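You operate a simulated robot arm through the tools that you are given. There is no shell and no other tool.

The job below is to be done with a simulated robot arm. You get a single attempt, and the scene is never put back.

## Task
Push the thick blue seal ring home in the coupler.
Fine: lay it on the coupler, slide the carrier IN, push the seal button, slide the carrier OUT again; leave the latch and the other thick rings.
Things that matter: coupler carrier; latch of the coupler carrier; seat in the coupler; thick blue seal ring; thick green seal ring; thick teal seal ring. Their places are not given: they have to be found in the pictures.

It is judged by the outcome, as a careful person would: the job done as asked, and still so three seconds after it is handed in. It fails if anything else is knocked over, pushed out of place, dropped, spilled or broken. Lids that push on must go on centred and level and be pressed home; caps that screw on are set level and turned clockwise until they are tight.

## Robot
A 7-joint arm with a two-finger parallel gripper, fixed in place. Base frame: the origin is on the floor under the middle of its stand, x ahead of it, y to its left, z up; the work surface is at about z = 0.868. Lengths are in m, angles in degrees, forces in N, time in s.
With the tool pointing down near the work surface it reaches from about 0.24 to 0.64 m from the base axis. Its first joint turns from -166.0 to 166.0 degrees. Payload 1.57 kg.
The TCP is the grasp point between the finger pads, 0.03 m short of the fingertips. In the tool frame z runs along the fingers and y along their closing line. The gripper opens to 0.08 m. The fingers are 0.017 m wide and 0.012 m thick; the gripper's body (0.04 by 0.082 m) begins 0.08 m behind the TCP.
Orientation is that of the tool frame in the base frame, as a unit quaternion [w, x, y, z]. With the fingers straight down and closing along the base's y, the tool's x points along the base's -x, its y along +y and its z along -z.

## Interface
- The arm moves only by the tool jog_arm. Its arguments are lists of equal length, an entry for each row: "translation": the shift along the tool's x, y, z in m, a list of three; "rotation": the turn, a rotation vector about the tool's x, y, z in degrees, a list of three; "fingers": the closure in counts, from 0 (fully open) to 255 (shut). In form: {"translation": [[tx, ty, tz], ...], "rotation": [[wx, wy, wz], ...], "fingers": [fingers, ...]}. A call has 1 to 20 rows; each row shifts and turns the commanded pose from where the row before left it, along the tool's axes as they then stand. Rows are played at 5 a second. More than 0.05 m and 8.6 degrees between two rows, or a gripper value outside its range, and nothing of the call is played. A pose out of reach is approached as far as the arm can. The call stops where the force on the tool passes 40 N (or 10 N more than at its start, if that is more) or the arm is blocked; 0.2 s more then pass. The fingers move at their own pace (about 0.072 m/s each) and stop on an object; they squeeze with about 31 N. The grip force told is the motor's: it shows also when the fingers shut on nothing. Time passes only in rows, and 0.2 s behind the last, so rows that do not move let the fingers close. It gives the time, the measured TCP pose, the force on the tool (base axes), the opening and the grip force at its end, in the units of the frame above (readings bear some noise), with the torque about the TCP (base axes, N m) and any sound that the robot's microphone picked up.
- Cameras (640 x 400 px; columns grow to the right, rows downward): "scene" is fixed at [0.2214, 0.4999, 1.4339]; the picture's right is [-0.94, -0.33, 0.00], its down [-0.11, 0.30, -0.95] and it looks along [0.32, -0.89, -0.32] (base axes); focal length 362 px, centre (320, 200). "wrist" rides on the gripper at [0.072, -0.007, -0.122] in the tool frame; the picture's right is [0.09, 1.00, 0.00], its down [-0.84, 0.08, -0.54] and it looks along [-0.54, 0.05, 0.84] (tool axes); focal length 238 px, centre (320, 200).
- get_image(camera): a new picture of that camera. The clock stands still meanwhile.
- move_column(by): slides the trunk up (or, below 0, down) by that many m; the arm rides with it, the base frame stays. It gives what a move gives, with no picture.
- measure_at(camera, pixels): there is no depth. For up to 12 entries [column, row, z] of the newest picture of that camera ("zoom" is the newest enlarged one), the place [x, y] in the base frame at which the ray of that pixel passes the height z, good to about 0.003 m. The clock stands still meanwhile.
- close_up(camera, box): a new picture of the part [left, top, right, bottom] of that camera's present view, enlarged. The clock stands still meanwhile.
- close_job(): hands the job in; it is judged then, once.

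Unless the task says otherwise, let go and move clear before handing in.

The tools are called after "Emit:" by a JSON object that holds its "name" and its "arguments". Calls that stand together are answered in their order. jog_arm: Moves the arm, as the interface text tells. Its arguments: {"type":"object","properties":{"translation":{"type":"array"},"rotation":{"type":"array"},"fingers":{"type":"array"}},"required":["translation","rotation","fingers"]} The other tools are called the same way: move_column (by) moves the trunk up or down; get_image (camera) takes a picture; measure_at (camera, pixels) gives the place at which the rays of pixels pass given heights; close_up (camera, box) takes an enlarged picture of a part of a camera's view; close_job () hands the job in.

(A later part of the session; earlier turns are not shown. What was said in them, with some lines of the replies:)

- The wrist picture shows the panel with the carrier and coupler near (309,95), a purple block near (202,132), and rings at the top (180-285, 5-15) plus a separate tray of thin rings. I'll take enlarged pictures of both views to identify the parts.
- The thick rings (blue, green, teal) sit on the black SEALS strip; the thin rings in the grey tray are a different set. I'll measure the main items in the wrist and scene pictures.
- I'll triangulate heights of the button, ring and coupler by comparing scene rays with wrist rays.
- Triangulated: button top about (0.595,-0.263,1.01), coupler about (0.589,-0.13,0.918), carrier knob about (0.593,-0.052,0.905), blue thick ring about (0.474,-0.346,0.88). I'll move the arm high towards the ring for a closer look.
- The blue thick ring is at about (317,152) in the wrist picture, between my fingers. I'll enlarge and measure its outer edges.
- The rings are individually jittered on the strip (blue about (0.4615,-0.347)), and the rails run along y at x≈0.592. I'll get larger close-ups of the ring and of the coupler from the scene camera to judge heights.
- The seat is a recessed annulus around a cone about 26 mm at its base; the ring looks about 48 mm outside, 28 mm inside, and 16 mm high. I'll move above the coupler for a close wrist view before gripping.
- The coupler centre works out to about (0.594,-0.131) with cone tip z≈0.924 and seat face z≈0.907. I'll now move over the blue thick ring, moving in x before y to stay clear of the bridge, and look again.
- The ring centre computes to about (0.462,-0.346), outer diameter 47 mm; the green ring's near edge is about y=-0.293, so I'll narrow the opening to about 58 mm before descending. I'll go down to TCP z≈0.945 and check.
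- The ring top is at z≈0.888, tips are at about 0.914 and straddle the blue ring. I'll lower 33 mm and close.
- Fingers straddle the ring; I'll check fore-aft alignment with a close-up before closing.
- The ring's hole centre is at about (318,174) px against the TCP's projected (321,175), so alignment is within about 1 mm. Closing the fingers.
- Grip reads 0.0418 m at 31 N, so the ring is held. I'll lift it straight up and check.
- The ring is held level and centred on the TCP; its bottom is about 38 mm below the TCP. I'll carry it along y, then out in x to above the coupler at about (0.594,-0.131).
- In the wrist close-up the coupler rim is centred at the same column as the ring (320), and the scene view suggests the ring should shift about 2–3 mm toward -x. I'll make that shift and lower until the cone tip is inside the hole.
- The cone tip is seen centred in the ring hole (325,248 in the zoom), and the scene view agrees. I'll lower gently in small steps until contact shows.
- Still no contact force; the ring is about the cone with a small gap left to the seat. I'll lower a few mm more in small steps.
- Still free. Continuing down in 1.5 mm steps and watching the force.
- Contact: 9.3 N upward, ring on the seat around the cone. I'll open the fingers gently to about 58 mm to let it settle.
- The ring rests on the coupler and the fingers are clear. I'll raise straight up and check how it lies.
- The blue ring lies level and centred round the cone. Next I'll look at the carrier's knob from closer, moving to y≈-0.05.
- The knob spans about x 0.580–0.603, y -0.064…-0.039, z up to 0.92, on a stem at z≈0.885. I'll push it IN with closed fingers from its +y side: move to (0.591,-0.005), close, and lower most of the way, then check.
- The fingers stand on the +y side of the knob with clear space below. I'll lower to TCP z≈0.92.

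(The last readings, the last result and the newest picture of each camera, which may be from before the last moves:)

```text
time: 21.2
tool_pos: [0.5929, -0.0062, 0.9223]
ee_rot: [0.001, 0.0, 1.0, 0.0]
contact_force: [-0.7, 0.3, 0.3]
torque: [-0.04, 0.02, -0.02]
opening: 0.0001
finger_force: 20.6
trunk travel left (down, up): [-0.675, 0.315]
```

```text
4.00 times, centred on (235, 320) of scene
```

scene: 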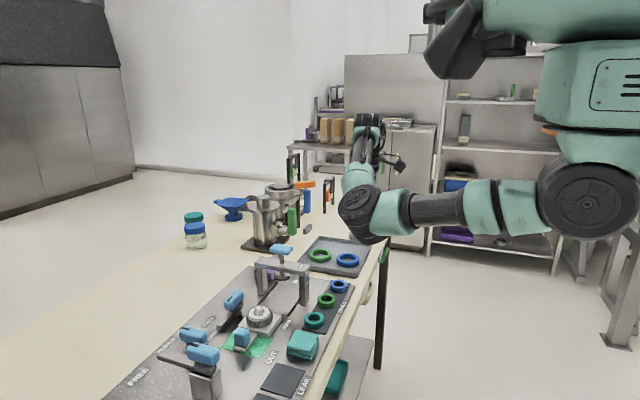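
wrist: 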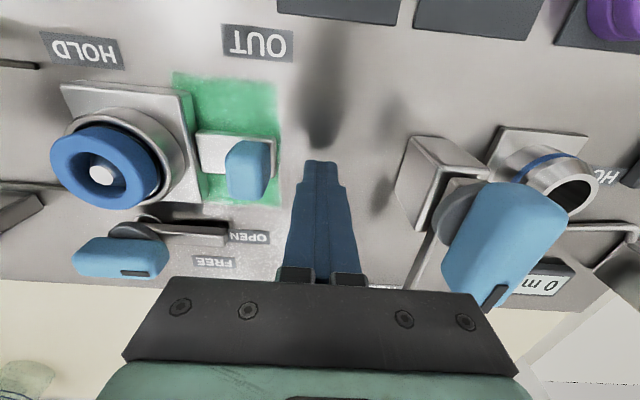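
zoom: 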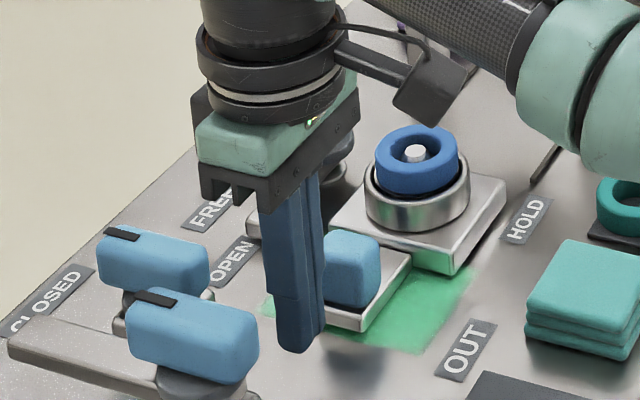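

Fingers are beside the knob at the right height. I'll push slowly in -y, first about 55 mm, and check the force.

Emit:
{"name": "jog_arm", "arguments": {"translation": [[0, -0.01, 0], [0, -0.008, 0], [0, -0.005, 0], [0, -0.006, 0], [0, -0.006, 0], [0, -0.006, 0], [0, -0.006, 0], [0, -0.006, 0], [0, 0, 0]], "rotation": [[0, 0, 0], [0, 0, 0], [0, 0, 0], [0, 0, 0], [0, 0, 0], [0, 0, 0], [0, 0, 0], [0, 0, 0], [0, 0, 0]], "fingers": [255, 255, 255, 255, 255, 255, 255, 255, 255]}}

Emit:
{"name": "get_image", "arguments": {"camera": "wrist"}}

Emit:
{"name": "close_up", "arguments": {"camera": "scene", "box": [190, 240, 320, 340]}}

```text
time: 23.2
tool_pos: [0.5926, -0.0587, 0.9221]
ee_rot: [0.0, 0.0, 1.0, 0.0]
contact_force: [0.1, 0.4, 0.9]
torque: [0.02, -0.03, 0.0]
opening: 0.0
finger_force: 21.4
trunk travel left (down, up): [-0.675, 0.315]
```

```text
taken
```

wrist: 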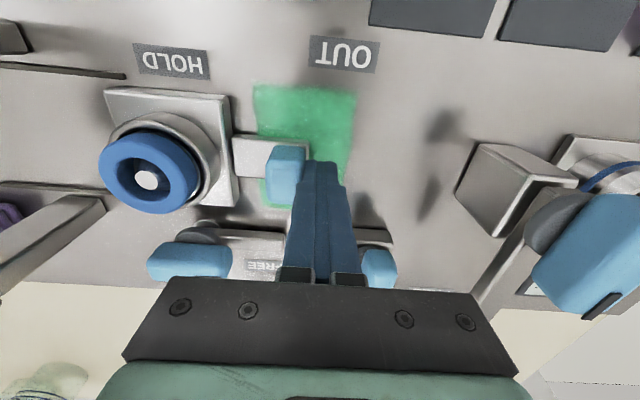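

```text
4.00 times, centred on (255, 290) of scene
```

zoom: 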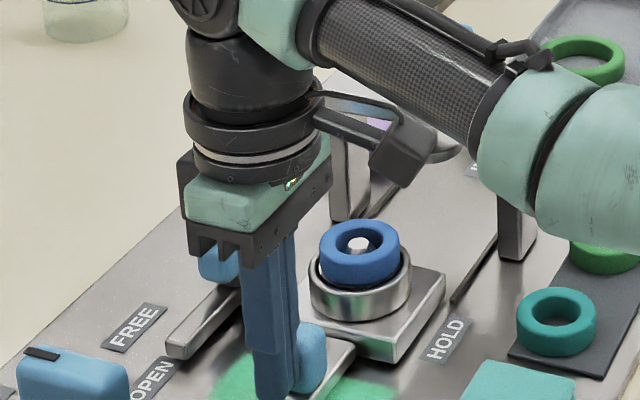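

The carrier moved about 32 mm with little force and the ring stayed put. I'll check the whole scene for arm clearance to the bridge before continuing.

Emit:
{"name": "get_image", "arguments": {"camera": "scene"}}

```text
taken
```

scene: 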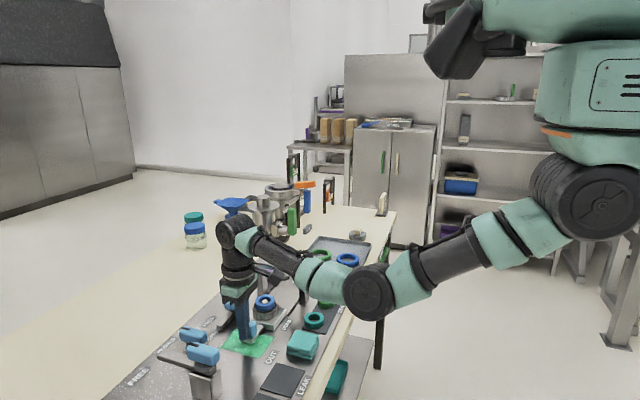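

The arm's elbow and forearm are well clear of the bridge. I'll continue pushing the carrier in, slowing near the end.

Emit:
{"name": "jog_arm", "arguments": {"translation": [[0, -0.006, 0], [0, -0.008, 0], [0, -0.008, 0], [0, -0.008, 0], [0, -0.008, 0], [0, -0.008, 0], [0, -0.008, 0], [0, -0.008, 0], [0, -0.006, 0], [0, -0.005, 0], [0, 0, 0]], "rotation": [[0, 0, 0], [0, 0, 0], [0, 0, 0], [0, 0, 0], [0, 0, 0], [0, 0, 0], [0, 0, 0], [0, 0, 0], [0, 0, 0], [0, 0, 0], [0, 0, 0]], "fingers": [255, 255, 255, 255, 255, 255, 255, 255, 255, 255, 255]}}

Emit:
{"name": "get_image", "arguments": {"camera": "wrist"}}

Emit:
{"name": "close_up", "arguments": {"camera": "scene", "box": [190, 220, 350, 340]}}

```text
time: 25.6
tool_pos: [0.5932, -0.1327, 0.921]
ee_rot: [-0.001, 0.001, 1.0, 0.001]
contact_force: [0.6, 0.0, 0.0]
torque: [-0.02, -0.01, 0.02]
opening: 0.0001
finger_force: 21.7
trunk travel left (down, up): [-0.675, 0.315]
```

```text
taken
```

wrist: 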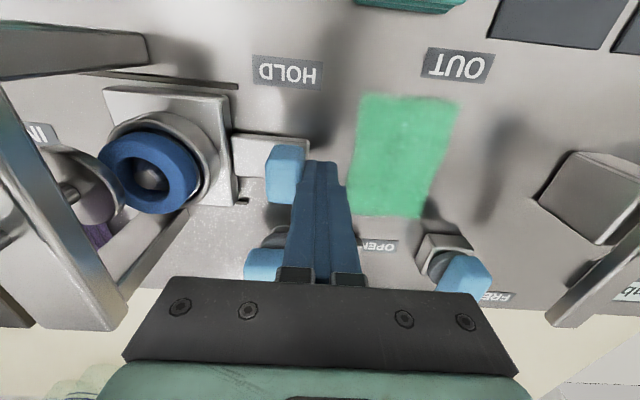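

```text
3.33 times, centred on (270, 280) of scene
```

zoom: 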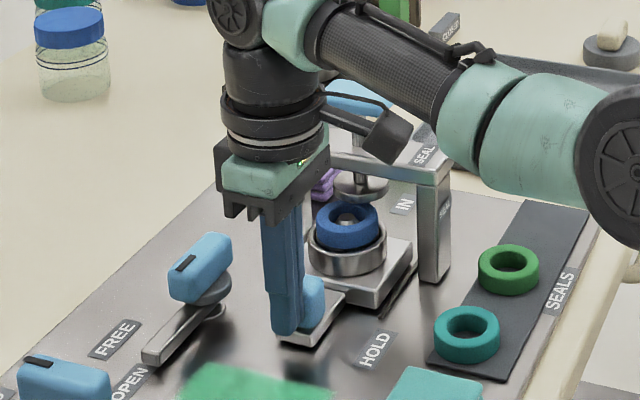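

The carrier is partly under the bridge, still nearly no force. I'll continue in small steps until the end stop shows as force.

Emit:
{"name": "jog_arm", "arguments": {"translation": [[0, -0.004, 0], [0, -0.004, 0], [0, -0.004, 0], [0, -0.004, 0], [0, -0.003, 0], [0, -0.003, 0], [0, 0, 0]], "rotation": [[0, 0, 0], [0, 0, 0], [0, 0, 0], [0, 0, 0], [0, 0, 0], [0, 0, 0], [0, 0, 0]], "fingers": [255, 255, 255, 255, 255, 255, 255]}}

Emit:
{"name": "get_image", "arguments": {"camera": "wrist"}}

Emit:
{"name": "close_up", "arguments": {"camera": "scene", "box": [230, 230, 350, 320]}}

```text
time: 27.2
tool_pos: [0.5931, -0.1529, 0.9222]
ee_rot: [0.0, 0.0, 1.0, 0.0]
contact_force: [-1.0, 0.5, 0.4]
torque: [0.01, 0.0, -0.02]
opening: 0.0
finger_force: 21.5
trunk travel left (down, up): [-0.675, 0.315]
```

```text
taken
```

wrist: 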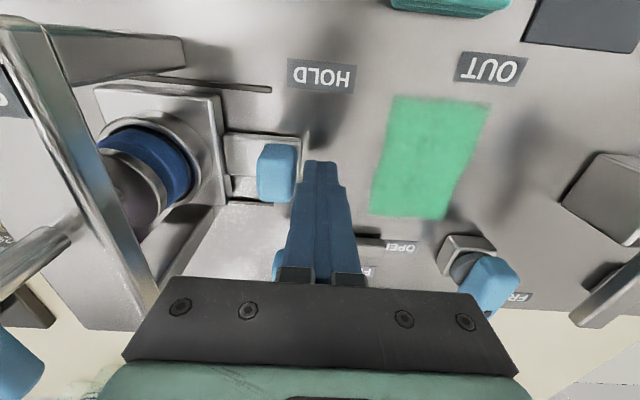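

```text
4.44 times, centred on (290, 275) of scene
```

zoom: 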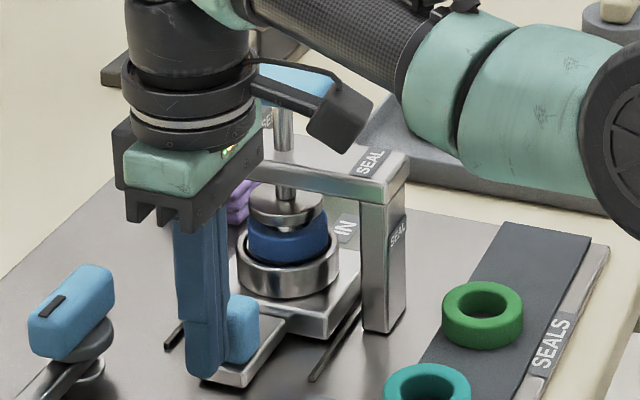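

The knob now sits a few mm ahead of the fingers (knob edge at 298 px vs. finger 300), so it may have snapped in. I'll keep pushing gently to feel the stop.

Emit:
{"name": "jog_arm", "arguments": {"translation": [[0, -0.003, 0], [0, -0.003, 0], [0, -0.002, 0], [0, -0.002, 0], [0, -0.002, 0], [0, 0, 0]], "rotation": [[0, 0, 0], [0, 0, 0], [0, 0, 0], [0, 0, 0], [0, 0, 0], [0, 0, 0]], "fingers": [255, 255, 255, 255, 255, 255]}}

Emit:
{"name": "get_image", "arguments": {"camera": "wrist"}}

Emit:
{"name": "close_up", "arguments": {"camera": "scene", "box": [230, 230, 350, 320]}}

```text
time: 28.6
tool_pos: [0.5925, -0.1602, 0.9213]
ee_rot: [-0.001, -0.001, 1.0, 0.003]
contact_force: [-4.9, 26.6, 1.1]
torque: [0.14, 0.04, -0.27]
opening: 0.0
finger_force: 20.3
trunk travel left (down, up): [-0.675, 0.315]
```

```text
taken
```

wrist: 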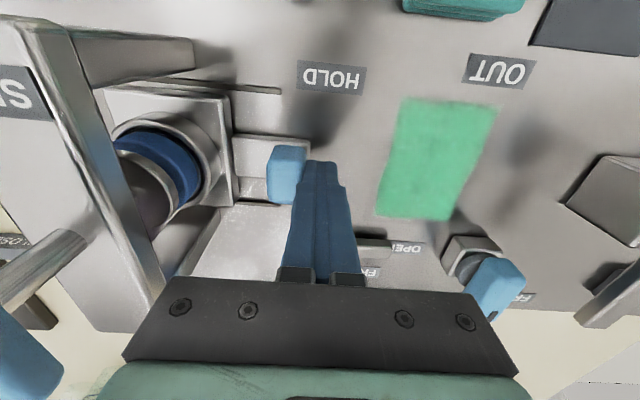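

```text
4.44 times, centred on (290, 275) of scene
```

zoom: 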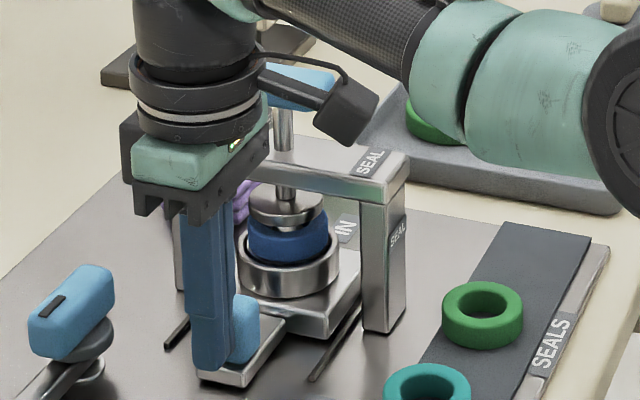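

At TCP y=-0.160 the push force rose to 26.6 N: the carrier is at its IN stop with the ring under the plunger. I'll back off, rise well above the button, and look.

Emit:
{"name": "jog_arm", "arguments": {"translation": [[0, 0.01, 0], [0, 0.03, 0], [0, 0, -0.04], [0, 0, -0.045], [0, 0, -0.045], [0, 0, -0.04], [0, 0, 0]], "rotation": [[0, 0, 0], [0, 0, 0], [0, 0, 0], [0, 0, 0], [0, 0, 0], [0, 0, 0], [0, 0, 0]], "fingers": [255, 255, 255, 255, 255, 255, 255]}}

Emit:
{"name": "get_image", "arguments": {"camera": "wrist"}}

Emit:
{"name": "get_image", "arguments": {"camera": "scene"}}

Emit:
{"name": "close_up", "arguments": {"camera": "scene", "box": [240, 235, 330, 305]}}

```text
time: 30.2
tool_pos: [0.5938, -0.1257, 1.0935]
ee_rot: [-0.001, 0.0, 1.0, 0.0]
contact_force: [0.6, 0.0, 0.5]
torque: [0.03, 0.02, -0.01]
opening: 0.0
finger_force: 20.9
trunk travel left (down, up): [-0.675, 0.315]
```

```text
taken
```

wrist: 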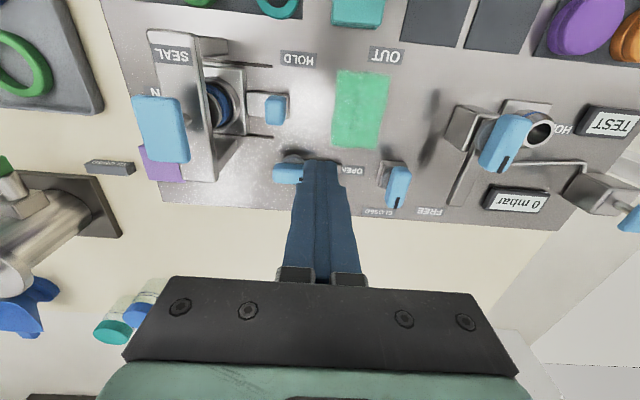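

```text
taken
```

scene: 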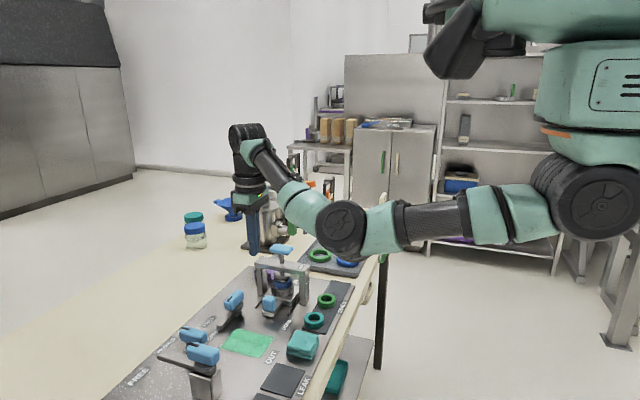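

```text
5.71 times, centred on (285, 270) of scene
```

zoom: 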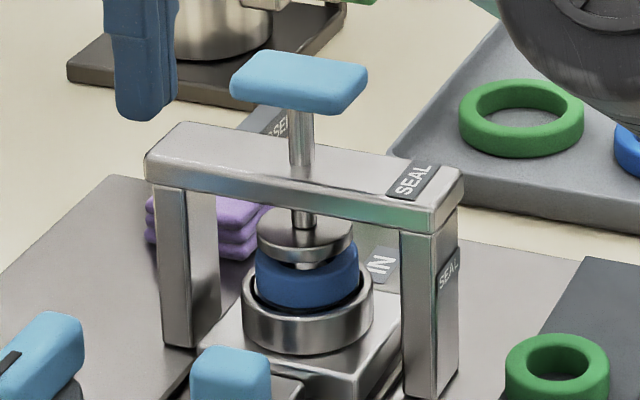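

The plunger hangs centred over the ring, and the button centre computes to about (0.5925,-0.2635,1.01). I'll move above it at the current height and check that it's reached.

Emit:
{"name": "jog_arm", "arguments": {"translation": [[0.001, -0.035, 0], [0, -0.035, 0], [0, -0.035, 0], [0, -0.033, 0], [0, 0, 0.012], [0, 0, 0]], "rotation": [[0, 0, 0], [0, 0, 0], [0, 0, 0], [0, 0, 0], [0, 0, 0], [0, 0, 0]], "fingers": [255, 255, 255, 255, 255, 255]}}

Emit:
{"name": "get_image", "arguments": {"camera": "wrist"}}

Emit:
{"name": "close_up", "arguments": {"camera": "scene", "box": [230, 215, 330, 305]}}

```text
time: 31.6
tool_pos: [0.5909, -0.2635, 1.0799]
ee_rot: [-0.001, 0.0, 1.0, 0.0]
contact_force: [-0.1, 0.0, 0.9]
torque: [-0.01, 0.0, -0.03]
opening: 0.0
finger_force: 20.7
trunk travel left (down, up): [-0.675, 0.315]
```

```text
taken
```

wrist: 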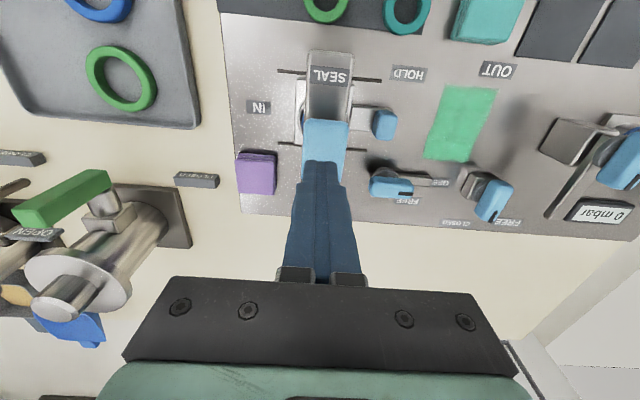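

```text
4.44 times, centred on (280, 260) of scene
```

zoom: 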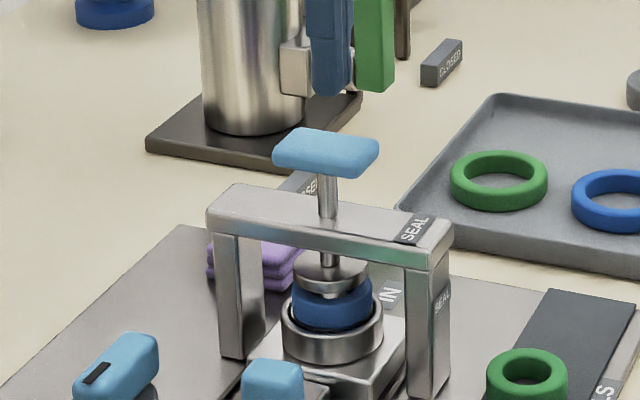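

Fingers are centred over the button (columns 303–345 vs. 302–348) and about 40 mm above it. I'll lower and press slowly.

Emit:
{"name": "jog_arm", "arguments": {"translation": [[-0.001, 0, 0.015], [0, 0, 0.015], [0, 0, 0.005], [0, 0, 0.003], [0, 0, 0.003], [0, 0, 0]], "rotation": [[0, 0, 0], [0, 0, 0], [0, 0, 0], [0, 0, 0], [0, 0, 0], [0, 0, 0]], "fingers": [255, 255, 255, 255, 255, 255]}}

Emit:
{"name": "close_up", "arguments": {"camera": "scene", "box": [230, 215, 330, 305]}}

```text
time: 33.0
tool_pos: [0.5912, -0.2627, 1.0405]
ee_rot: [0.001, 0.0, 1.0, -0.001]
contact_force: [-0.2, 4.2, 11.8]
torque: [0.1, 0.08, 0.03]
opening: 0.0
finger_force: 20.9
trunk travel left (down, up): [-0.675, 0.315]
```

```text
4.44 times, centred on (280, 260) of scene
```

zoom: 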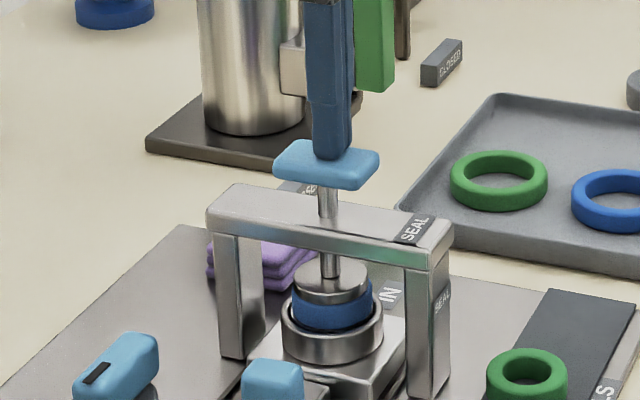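

The plunger has come down onto the ring (11.8 N). I'll keep pressing in small steps.

Emit:
{"name": "jog_arm", "arguments": {"translation": [[0, 0, 0.002], [0, 0, 0.002], [0, 0, 0.002], [0, 0, 0]], "rotation": [[0, 0, 0], [0, 0, 0], [0, 0, 0], [0, 0, 0]], "fingers": [255, 255, 255, 255]}}

Emit:
{"name": "close_up", "arguments": {"camera": "scene", "box": [230, 215, 330, 305]}}

```text
time: 34.0
tool_pos: [0.5925, -0.2622, 1.0323]
ee_rot: [0.0, 0.001, 1.0, 0.0]
contact_force: [0.3, 1.3, 3.2]
torque: [0.05, -0.02, 0.02]
opening: 0.0
finger_force: 21.3
trunk travel left (down, up): [-0.675, 0.315]
heard: click
```

```text
4.44 times, centred on (280, 260) of scene
```

zoom: 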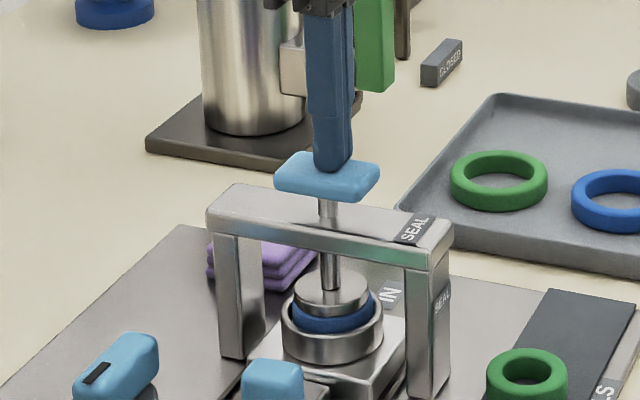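

A click was heard and the force fell: the ring dropped into its seat. I'll press a little further to be sure it is fully home.

Emit:
{"name": "jog_arm", "arguments": {"translation": [[0, 0, 0.002], [0, 0, 0.002], [0, 0, 0]], "rotation": [[0, 0, 0], [0, 0, 0], [0, 0, 0]], "fingers": [255, 255, 255]}}

Emit:
{"name": "close_up", "arguments": {"camera": "scene", "box": [230, 215, 330, 305]}}

```text
time: 34.8
tool_pos: [0.5925, -0.2636, 1.0321]
ee_rot: [0.003, 0.0, 1.0, -0.002]
contact_force: [0.1, -0.5, 15.6]
torque: [0.02, 0.12, 0.04]
opening: 0.0001
finger_force: 21.3
trunk travel left (down, up): [-0.675, 0.315]
```

```text
4.44 times, centred on (280, 260) of scene
```

zoom: 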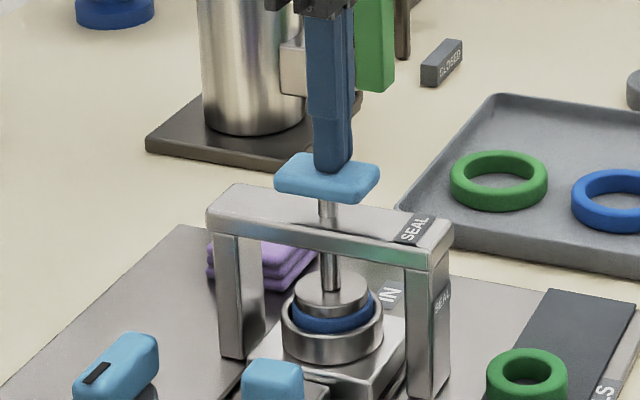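

The stroke has ended (force rising to 15.6 N without motion). I'll press to about 30 N once to confirm, then lift off.

Emit:
{"name": "jog_arm", "arguments": {"translation": [[0, 0, 0.002], [0, 0, 0.002], [0, 0, 0]], "rotation": [[0, 0, 0], [0, 0, 0], [0, 0, 0]], "fingers": [255, 255, 255]}}

Emit:
{"name": "close_up", "arguments": {"camera": "scene", "box": [250, 255, 320, 305]}}

```text
time: 35.6
tool_pos: [0.5924, -0.2631, 1.0312]
ee_rot: [0.006, 0.001, 1.0, -0.003]
contact_force: [-5.0, -2.2, 34.0]
torque: [0.02, 0.38, 0.14]
opening: 0.0
finger_force: 21.7
trunk travel left (down, up): [-0.675, 0.315]
```

```text
8.00 times, centred on (285, 280) of scene
```

zoom: 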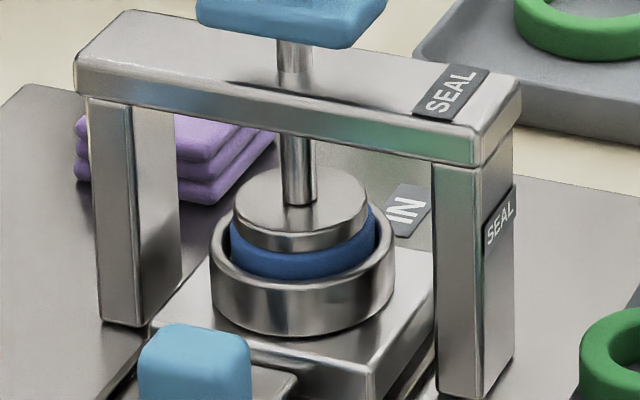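

The press held firm at 34 N with the ring deep in the coupler. I'll lift straight up off the button and see whether the plunger springs back.

Emit:
{"name": "jog_arm", "arguments": {"translation": [[0, 0, -0.008], [0, 0, -0.015], [0, 0, -0.03], [0, 0, -0.03], [0, 0, 0], [0, 0, 0]], "rotation": [[0, 0, 0], [0, 0, 0], [0, 0, 0], [0, 0, 0], [0, 0, 0], [0, 0, 0]], "fingers": [255, 255, 255, 255, 255, 255]}}

Emit:
{"name": "close_up", "arguments": {"camera": "scene", "box": [240, 235, 330, 305]}}

Emit:
{"name": "get_image", "arguments": {"camera": "wrist"}}

```text
time: 37.0
tool_pos: [0.5932, -0.2616, 1.108]
ee_rot: [0.0, 0.0, 1.0, 0.0]
contact_force: [0.2, 0.1, 0.2]
torque: [-0.02, 0.01, 0.02]
opening: 0.0
finger_force: 21.5
trunk travel left (down, up): [-0.675, 0.315]
```

```text
5.71 times, centred on (285, 270) of scene
```

zoom: 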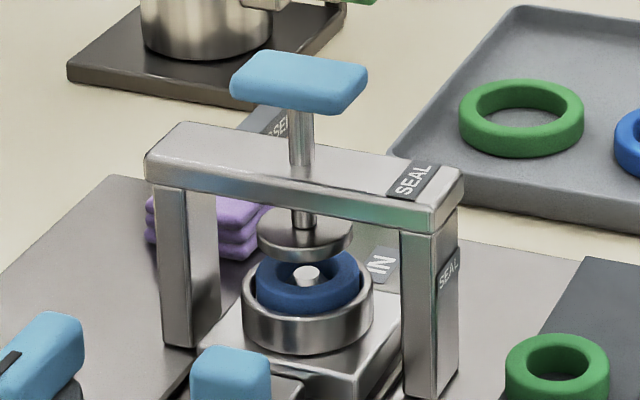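

```text
taken
```

wrist: 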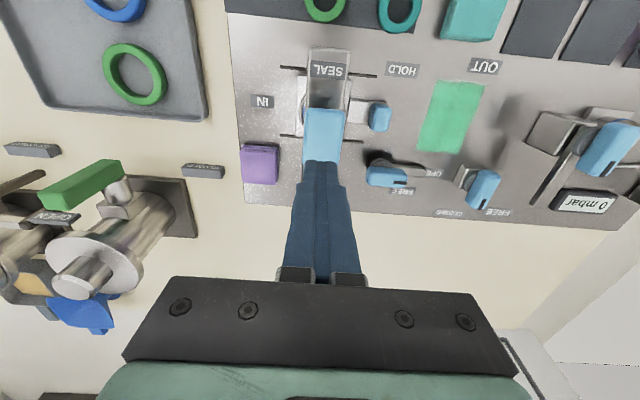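

The plunger sprang back, and the ring is visibly seated lower in the coupler. Now I'll position to hook the knob from its -y side with the fingers opened to about 60 mm: move to y≈-0.173, x≈0.592, and check before descending.

Emit:
{"name": "jog_arm", "arguments": {"translation": [[0, 0.0443, 0], [0.001, 0.0443, 0], [0, 0, 0.04], [0, 0, 0.04], [0, 0, 0]], "rotation": [[0, 0, 0], [0, 0, 0], [0, 0, 0], [0, 0, 0], [0, 0, 0]], "fingers": [255, 64, 64, 64, 64]}}

Emit:
{"name": "get_image", "arguments": {"camera": "wrist"}}

Emit:
{"name": "close_up", "arguments": {"camera": "wrist", "box": [240, 100, 400, 200]}}

Emit:
{"name": "close_up", "arguments": {"camera": "scene", "box": [220, 230, 340, 320]}}

```text
time: 38.2
tool_pos: [0.5922, -0.1747, 1.0243]
ee_rot: [0.001, 0.0, 1.0, 0.0]
contact_force: [0.0, 0.5, -0.4]
torque: [0.0, 0.0, 0.0]
opening: 0.06
finger_force: 0.1
trunk travel left (down, up): [-0.675, 0.315]
```

```text
taken
```

wrist: 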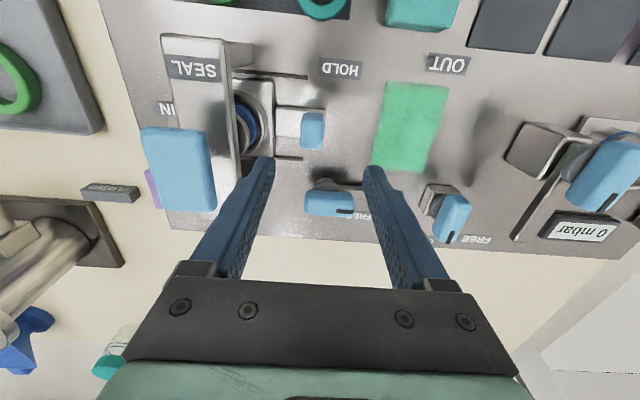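

```text
4.00 times, centred on (320, 150) of wrist
```

zoom: 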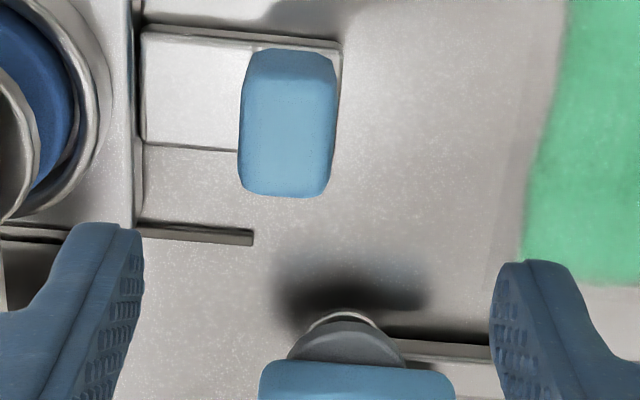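

```text
4.44 times, centred on (280, 275) of scene
```

zoom: 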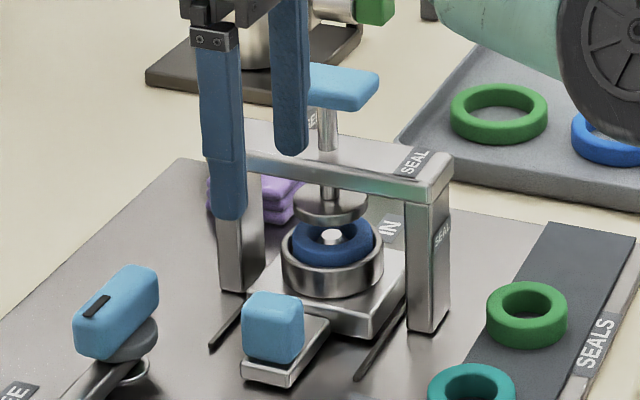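

The knob spans y≈-0.195…-0.171, and the -y finger (inner face ≈-0.205) will drop in the gap between it and the carrier block (≈-0.225). Descending over the knob.

Emit:
{"name": "jog_arm", "arguments": {"translation": [[0, 0, 0.03], [0, 0, 0.03], [0, 0, 0.025], [0, 0, 0.014], [0, 0, 0]], "rotation": [[0, 0, 0], [0, 0, 0], [0, 0, 0], [0, 0, 0], [0, 0, 0]], "fingers": [64, 64, 64, 64, 64]}}

Emit:
{"name": "get_image", "arguments": {"camera": "wrist"}}

Emit:
{"name": "close_up", "arguments": {"camera": "scene", "box": [220, 230, 340, 320]}}

```text
time: 39.4
tool_pos: [0.5932, -0.1754, 0.9296]
ee_rot: [0.0, 0.0, 1.0, 0.001]
contact_force: [-0.1, 0.4, 0.0]
torque: [-0.02, -0.04, -0.03]
opening: 0.06
finger_force: 0.0
trunk travel left (down, up): [-0.675, 0.315]
```

```text
taken
```

wrist: 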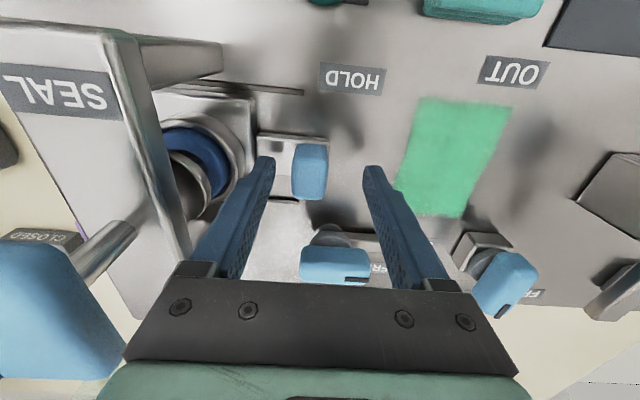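

```text
4.44 times, centred on (280, 275) of scene
```

zoom: 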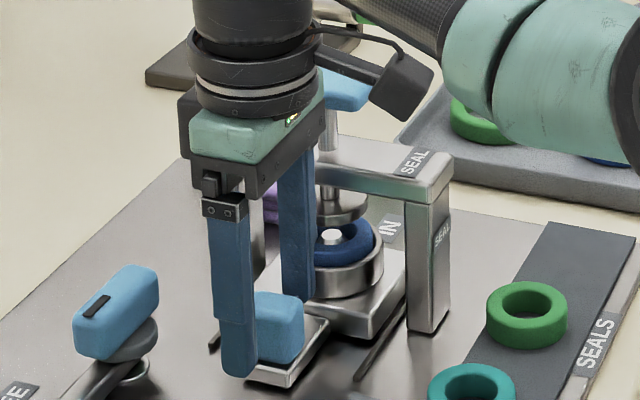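

The fingers straddle the knob at TCP z≈0.93 with no contact. I'll pull slowly in +y to slide the carrier out, first about 75 mm.

Emit:
{"name": "jog_arm", "arguments": {"translation": [[0, 0.005, 0], [0, 0.004, 0], [0, 0.004, 0], [0, 0.005, 0], [0, 0.007, 0], [0, 0.007, 0], [0, 0.007, 0], [0, 0.007, 0], [0, 0.007, 0], [0, 0.007, 0], [0, 0.007, 0], [0, 0.005, 0], [0, 0, 0]], "rotation": [[0, 0, 0], [0, 0, 0], [0, 0, 0], [0, 0, 0], [0, 0, 0], [0, 0, 0], [0, 0, 0], [0, 0, 0], [0, 0, 0], [0, 0, 0], [0, 0, 0], [0, 0, 0], [0, 0, 0]], "fingers": [64, 64, 64, 64, 64, 64, 64, 64, 64, 64, 64, 64, 64]}}

Emit:
{"name": "get_image", "arguments": {"camera": "wrist"}}

Emit:
{"name": "close_up", "arguments": {"camera": "scene", "box": [200, 240, 340, 340]}}

```text
time: 42.2
tool_pos: [0.5939, -0.103, 0.9276]
ee_rot: [0.0, 0.0, 1.0, 0.0]
contact_force: [0.0, -0.3, 0.9]
torque: [-0.02, 0.02, 0.04]
opening: 0.0604
finger_force: 0.2
trunk travel left (down, up): [-0.675, 0.315]
```

```text
taken
```

wrist: 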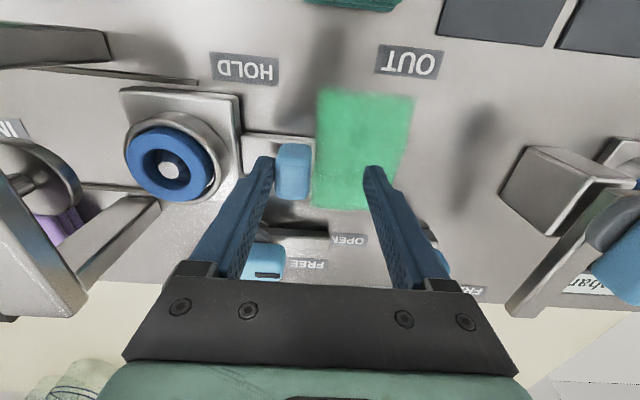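

```text
4.00 times, centred on (270, 290) of scene
```

zoom: 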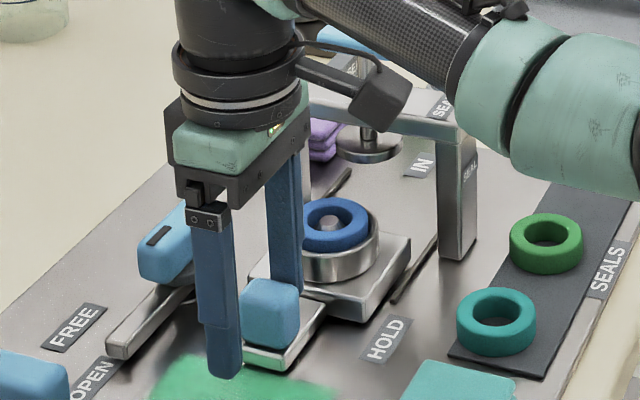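

The carrier follows (ring firmly seated, near zero force). I'll pull the remaining 70 mm, slowing for the OUT stop.

Emit:
{"name": "jog_arm", "arguments": {"translation": [[0, 0.006, 0], [0, 0.007, 0], [0, 0.007, 0], [0, 0.007, 0], [0, 0.007, 0], [0, 0.007, 0], [0, 0.007, 0], [0, 0.006, 0], [0, 0.004, 0], [0, 0.003, 0], [0, 0, 0]], "rotation": [[0, 0, 0], [0, 0, 0], [0, 0, 0], [0, 0, 0], [0, 0, 0], [0, 0, 0], [0, 0, 0], [0, 0, 0], [0, 0, 0], [0, 0, 0], [0, 0, 0]], "fingers": [64, 64, 64, 64, 64, 64, 64, 64, 64, 64, 64]}}

Emit:
{"name": "get_image", "arguments": {"camera": "wrist"}}

Emit:
{"name": "close_up", "arguments": {"camera": "scene", "box": [180, 260, 320, 360]}}

```text
time: 44.6
tool_pos: [0.5917, -0.0413, 0.9273]
ee_rot: [0.0, 0.0, 1.0, 0.0]
contact_force: [-0.8, -0.5, 0.2]
torque: [-0.01, 0.02, -0.01]
opening: 0.0601
finger_force: 0.0
trunk travel left (down, up): [-0.675, 0.315]
```

```text
taken
```

wrist: 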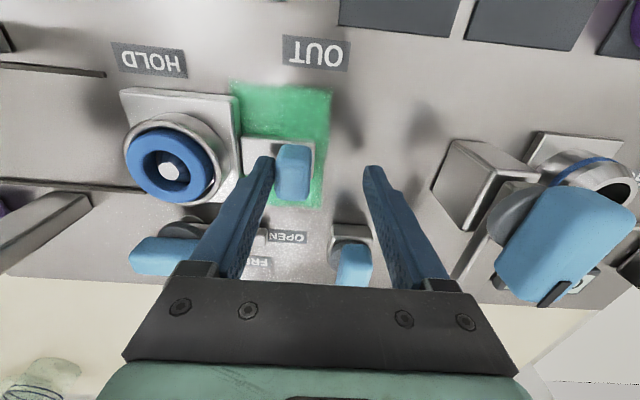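

```text
4.00 times, centred on (250, 310) of scene
```

zoom: 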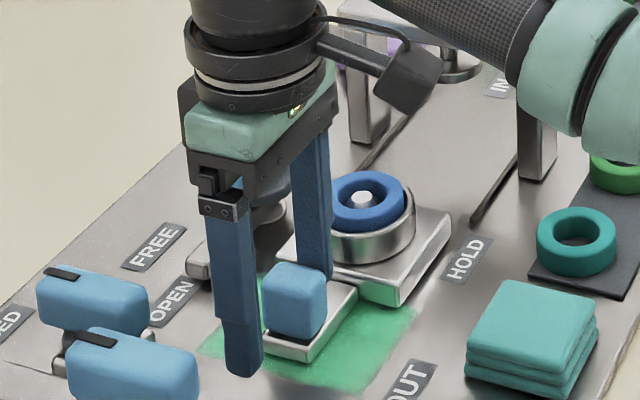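

The carrier is almost out; no stop felt yet. I'll creep further in 2 mm steps until the end stop shows.

Emit:
{"name": "jog_arm", "arguments": {"translation": [[0, 0.002, 0], [0, 0.002, 0], [0, 0.002, 0], [0, 0.002, 0], [0, 0.002, 0], [0, 0, 0]], "rotation": [[0, 0, 0], [0, 0, 0], [0, 0, 0], [0, 0, 0], [0, 0, 0], [0, 0, 0]], "fingers": [64, 64, 64, 64, 64, 64]}}

Emit:
{"name": "get_image", "arguments": {"camera": "wrist"}}

```text
time: 46.0
tool_pos: [0.5926, -0.0323, 0.9283]
ee_rot: [0.001, 0.0, 1.0, 0.0]
contact_force: [1.8, -3.2, 1.4]
torque: [-0.09, -0.02, 0.08]
opening: 0.0629
finger_force: 2.3
trunk travel left (down, up): [-0.675, 0.315]
```

```text
taken
```

wrist: 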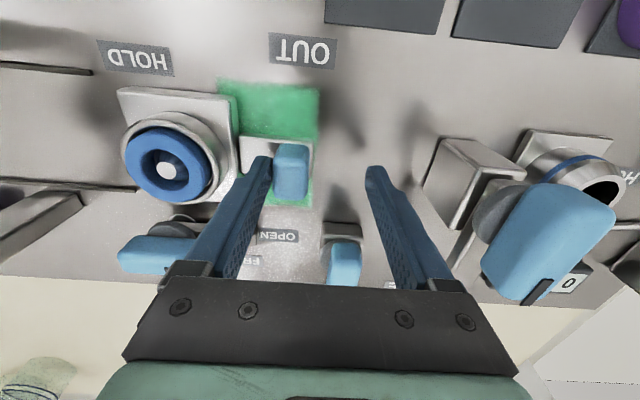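

The fingers are being spread slightly (62.9 mm, -3.2 N), so the OUT stop is reached at knob face y≈-0.064, the same as at the start. One slightly firmer pull to confirm.

Emit:
{"name": "jog_arm", "arguments": {"translation": [[0, 0.003, 0], [0, 0.003, 0], [0, 0.003, 0], [0, 0, 0]], "rotation": [[0, 0, 0], [0, 0, 0], [0, 0, 0], [0, 0, 0]], "fingers": [64, 64, 64, 64]}}

Emit:
{"name": "get_image", "arguments": {"camera": "wrist"}}

Emit:
{"name": "close_up", "arguments": {"camera": "scene", "box": [180, 260, 320, 360]}}

```text
time: 47.0
tool_pos: [0.5914, -0.0256, 0.9283]
ee_rot: [0.0, 0.002, 1.0, 0.0]
contact_force: [4.1, -17.0, -3.8]
torque: [-0.03, -0.27, 0.29]
opening: 0.0755
finger_force: 8.6
trunk travel left (down, up): [-0.675, 0.315]
```

```text
taken
```

wrist: 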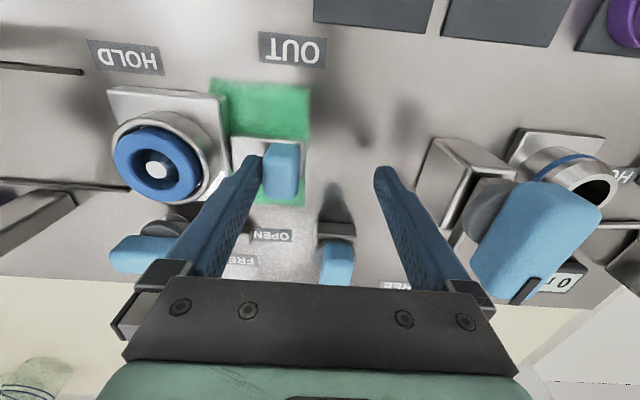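

```text
4.00 times, centred on (250, 310) of scene
```

zoom: 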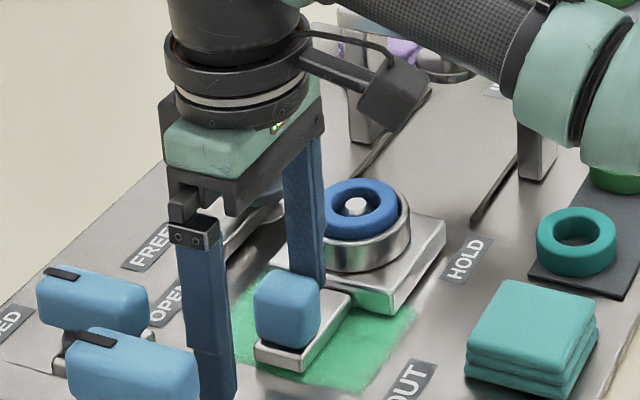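

The stop holds at 17 N, so the carrier is fully OUT on the green field. I'll back off 12 mm to unload the finger, then rise straight up and inspect.

Emit:
{"name": "jog_arm", "arguments": {"translation": [[0, -0.006, 0], [0, -0.006, 0], [0, 0, 0], [0, 0, -0.03], [0, 0, -0.04], [0, 0, -0.045], [0.02, -0.03, -0.02], [0, 0, 0]], "rotation": [[0, 0, 0], [0, 0, 0], [0, 0, 0], [0, 0, 0], [0, 0, 0], [0, 0, 0], [0, 0, 0], [0, 0, 0]], "fingers": [64, 64, 64, 64, 64, 64, 64, 64]}}

Emit:
{"name": "get_image", "arguments": {"camera": "wrist"}}

Emit:
{"name": "close_up", "arguments": {"camera": "scene", "box": [205, 285, 305, 345]}}

Emit:
{"name": "get_image", "arguments": {"camera": "scene"}}

```text
time: 48.8
tool_pos: [0.5701, -0.0648, 1.0654]
ee_rot: [-0.001, -0.001, 1.0, 0.0]
contact_force: [-0.3, 0.7, -1.5]
torque: [0.02, 0.0, 0.03]
opening: 0.0597
finger_force: 0.1
trunk travel left (down, up): [-0.675, 0.315]
```

```text
taken
```

wrist: 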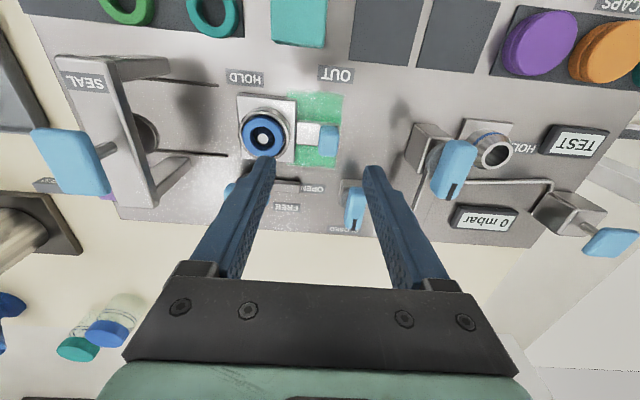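

```text
6.40 times, centred on (255, 315) of scene
```

zoom: 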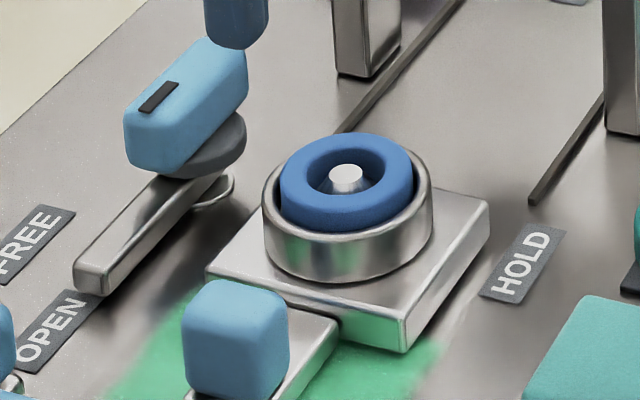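

```text
taken
```

scene: 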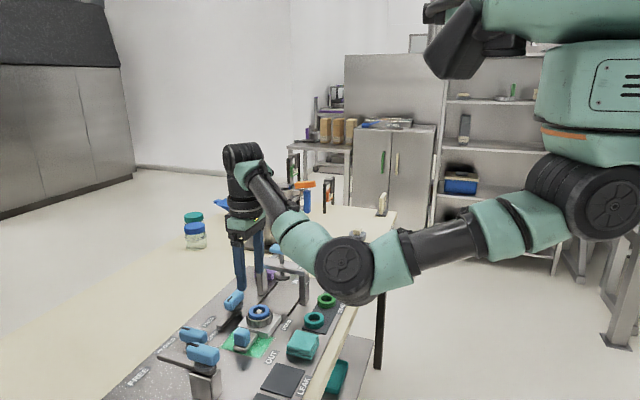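

The ring now sits low and level inside the coupler rim, the carrier is back at its OUT place, and latch and other rings are untouched. I'll move further clear and take a last close look.

Emit:
{"name": "jog_arm", "arguments": {"translation": [[0.03, 0, -0.03], [0.03, 0, -0.03], [0.02, 0, -0.03], [0, 0, 0], [0, 0, 0]], "rotation": [[0, 0, 0], [0, 0, 0], [0, 0, 0], [0, 0, 0], [0, 0, 0]], "fingers": [0, 0, 0, 0, 0]}}

Emit:
{"name": "get_image", "arguments": {"camera": "wrist"}}

Emit:
{"name": "close_up", "arguments": {"camera": "scene", "box": [215, 245, 365, 345]}}

Emit:
{"name": "close_up", "arguments": {"camera": "wrist", "box": [210, 120, 370, 220]}}

```text
time: 50.0
tool_pos: [0.49, -0.0663, 1.1517]
ee_rot: [0.0, 0.0, 1.0, 0.001]
contact_force: [0.8, -0.2, 0.3]
torque: [0.01, 0.01, 0.0]
opening: 0.08
finger_force: 0.2
trunk travel left (down, up): [-0.675, 0.315]
```

```text
taken
```

wrist: 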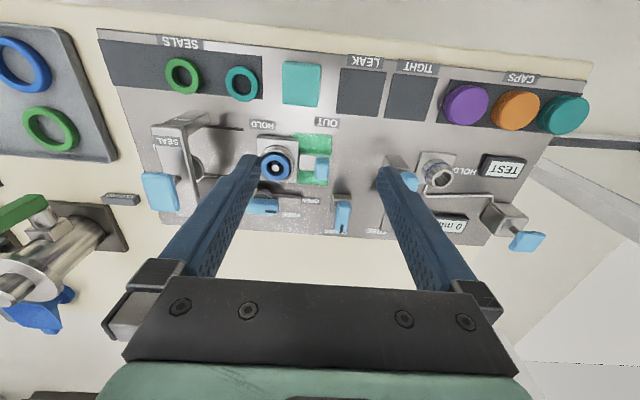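

```text
4.00 times, centred on (290, 295) of scene
```

zoom: 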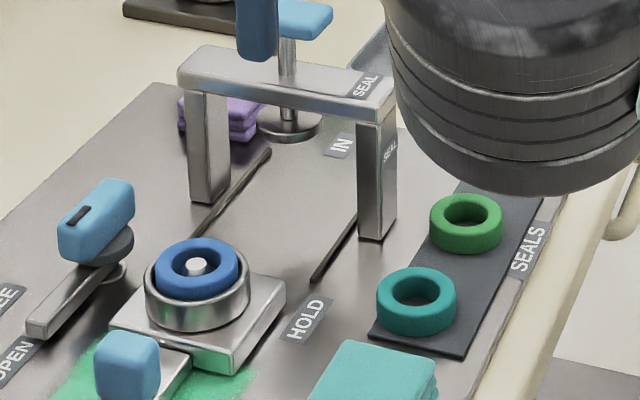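

```text
4.00 times, centred on (290, 170) of wrist
```

zoom: 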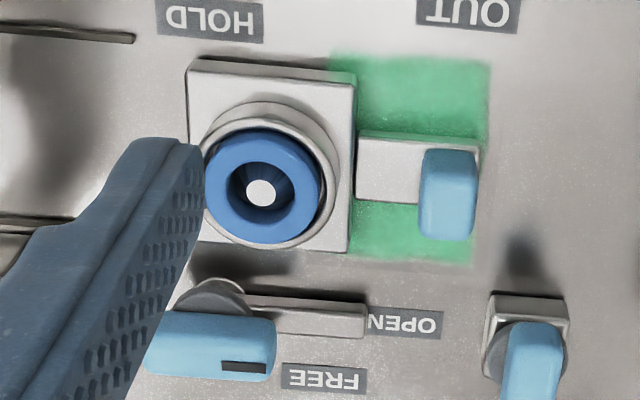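

The last pictures show the blue ring level and centred in the coupler. The carrier is OUT on the green field, the latch is still at FREE, the green and teal rings haven't moved, and the arm is clear. I'm handing the job in.

Emit:
{"name": "close_job", "arguments": {}}

```text
The job is handed in.
```

The thick blue seal ring is pushed home in the coupler, and I've handed the job in. No verdict came back.

- **Ring:** I laid it over the coupler's cone, where it sat level. After pressing, it sits lower inside the coupler rim, level and centred.
- **Carrier IN:** It slid in with almost no force until it met its stop.
- **Seal button:** There was a click as the ring went in. I pressed on to about 34 N; the plunger stopped moving and sprang back when I let go.
- **Carrier OUT:** It is back against its stop on the green field, where it was at the start.

The latch is still at FREE, and the thick green and teal rings were not touched. The fingers are open and the arm is clear of the panel.
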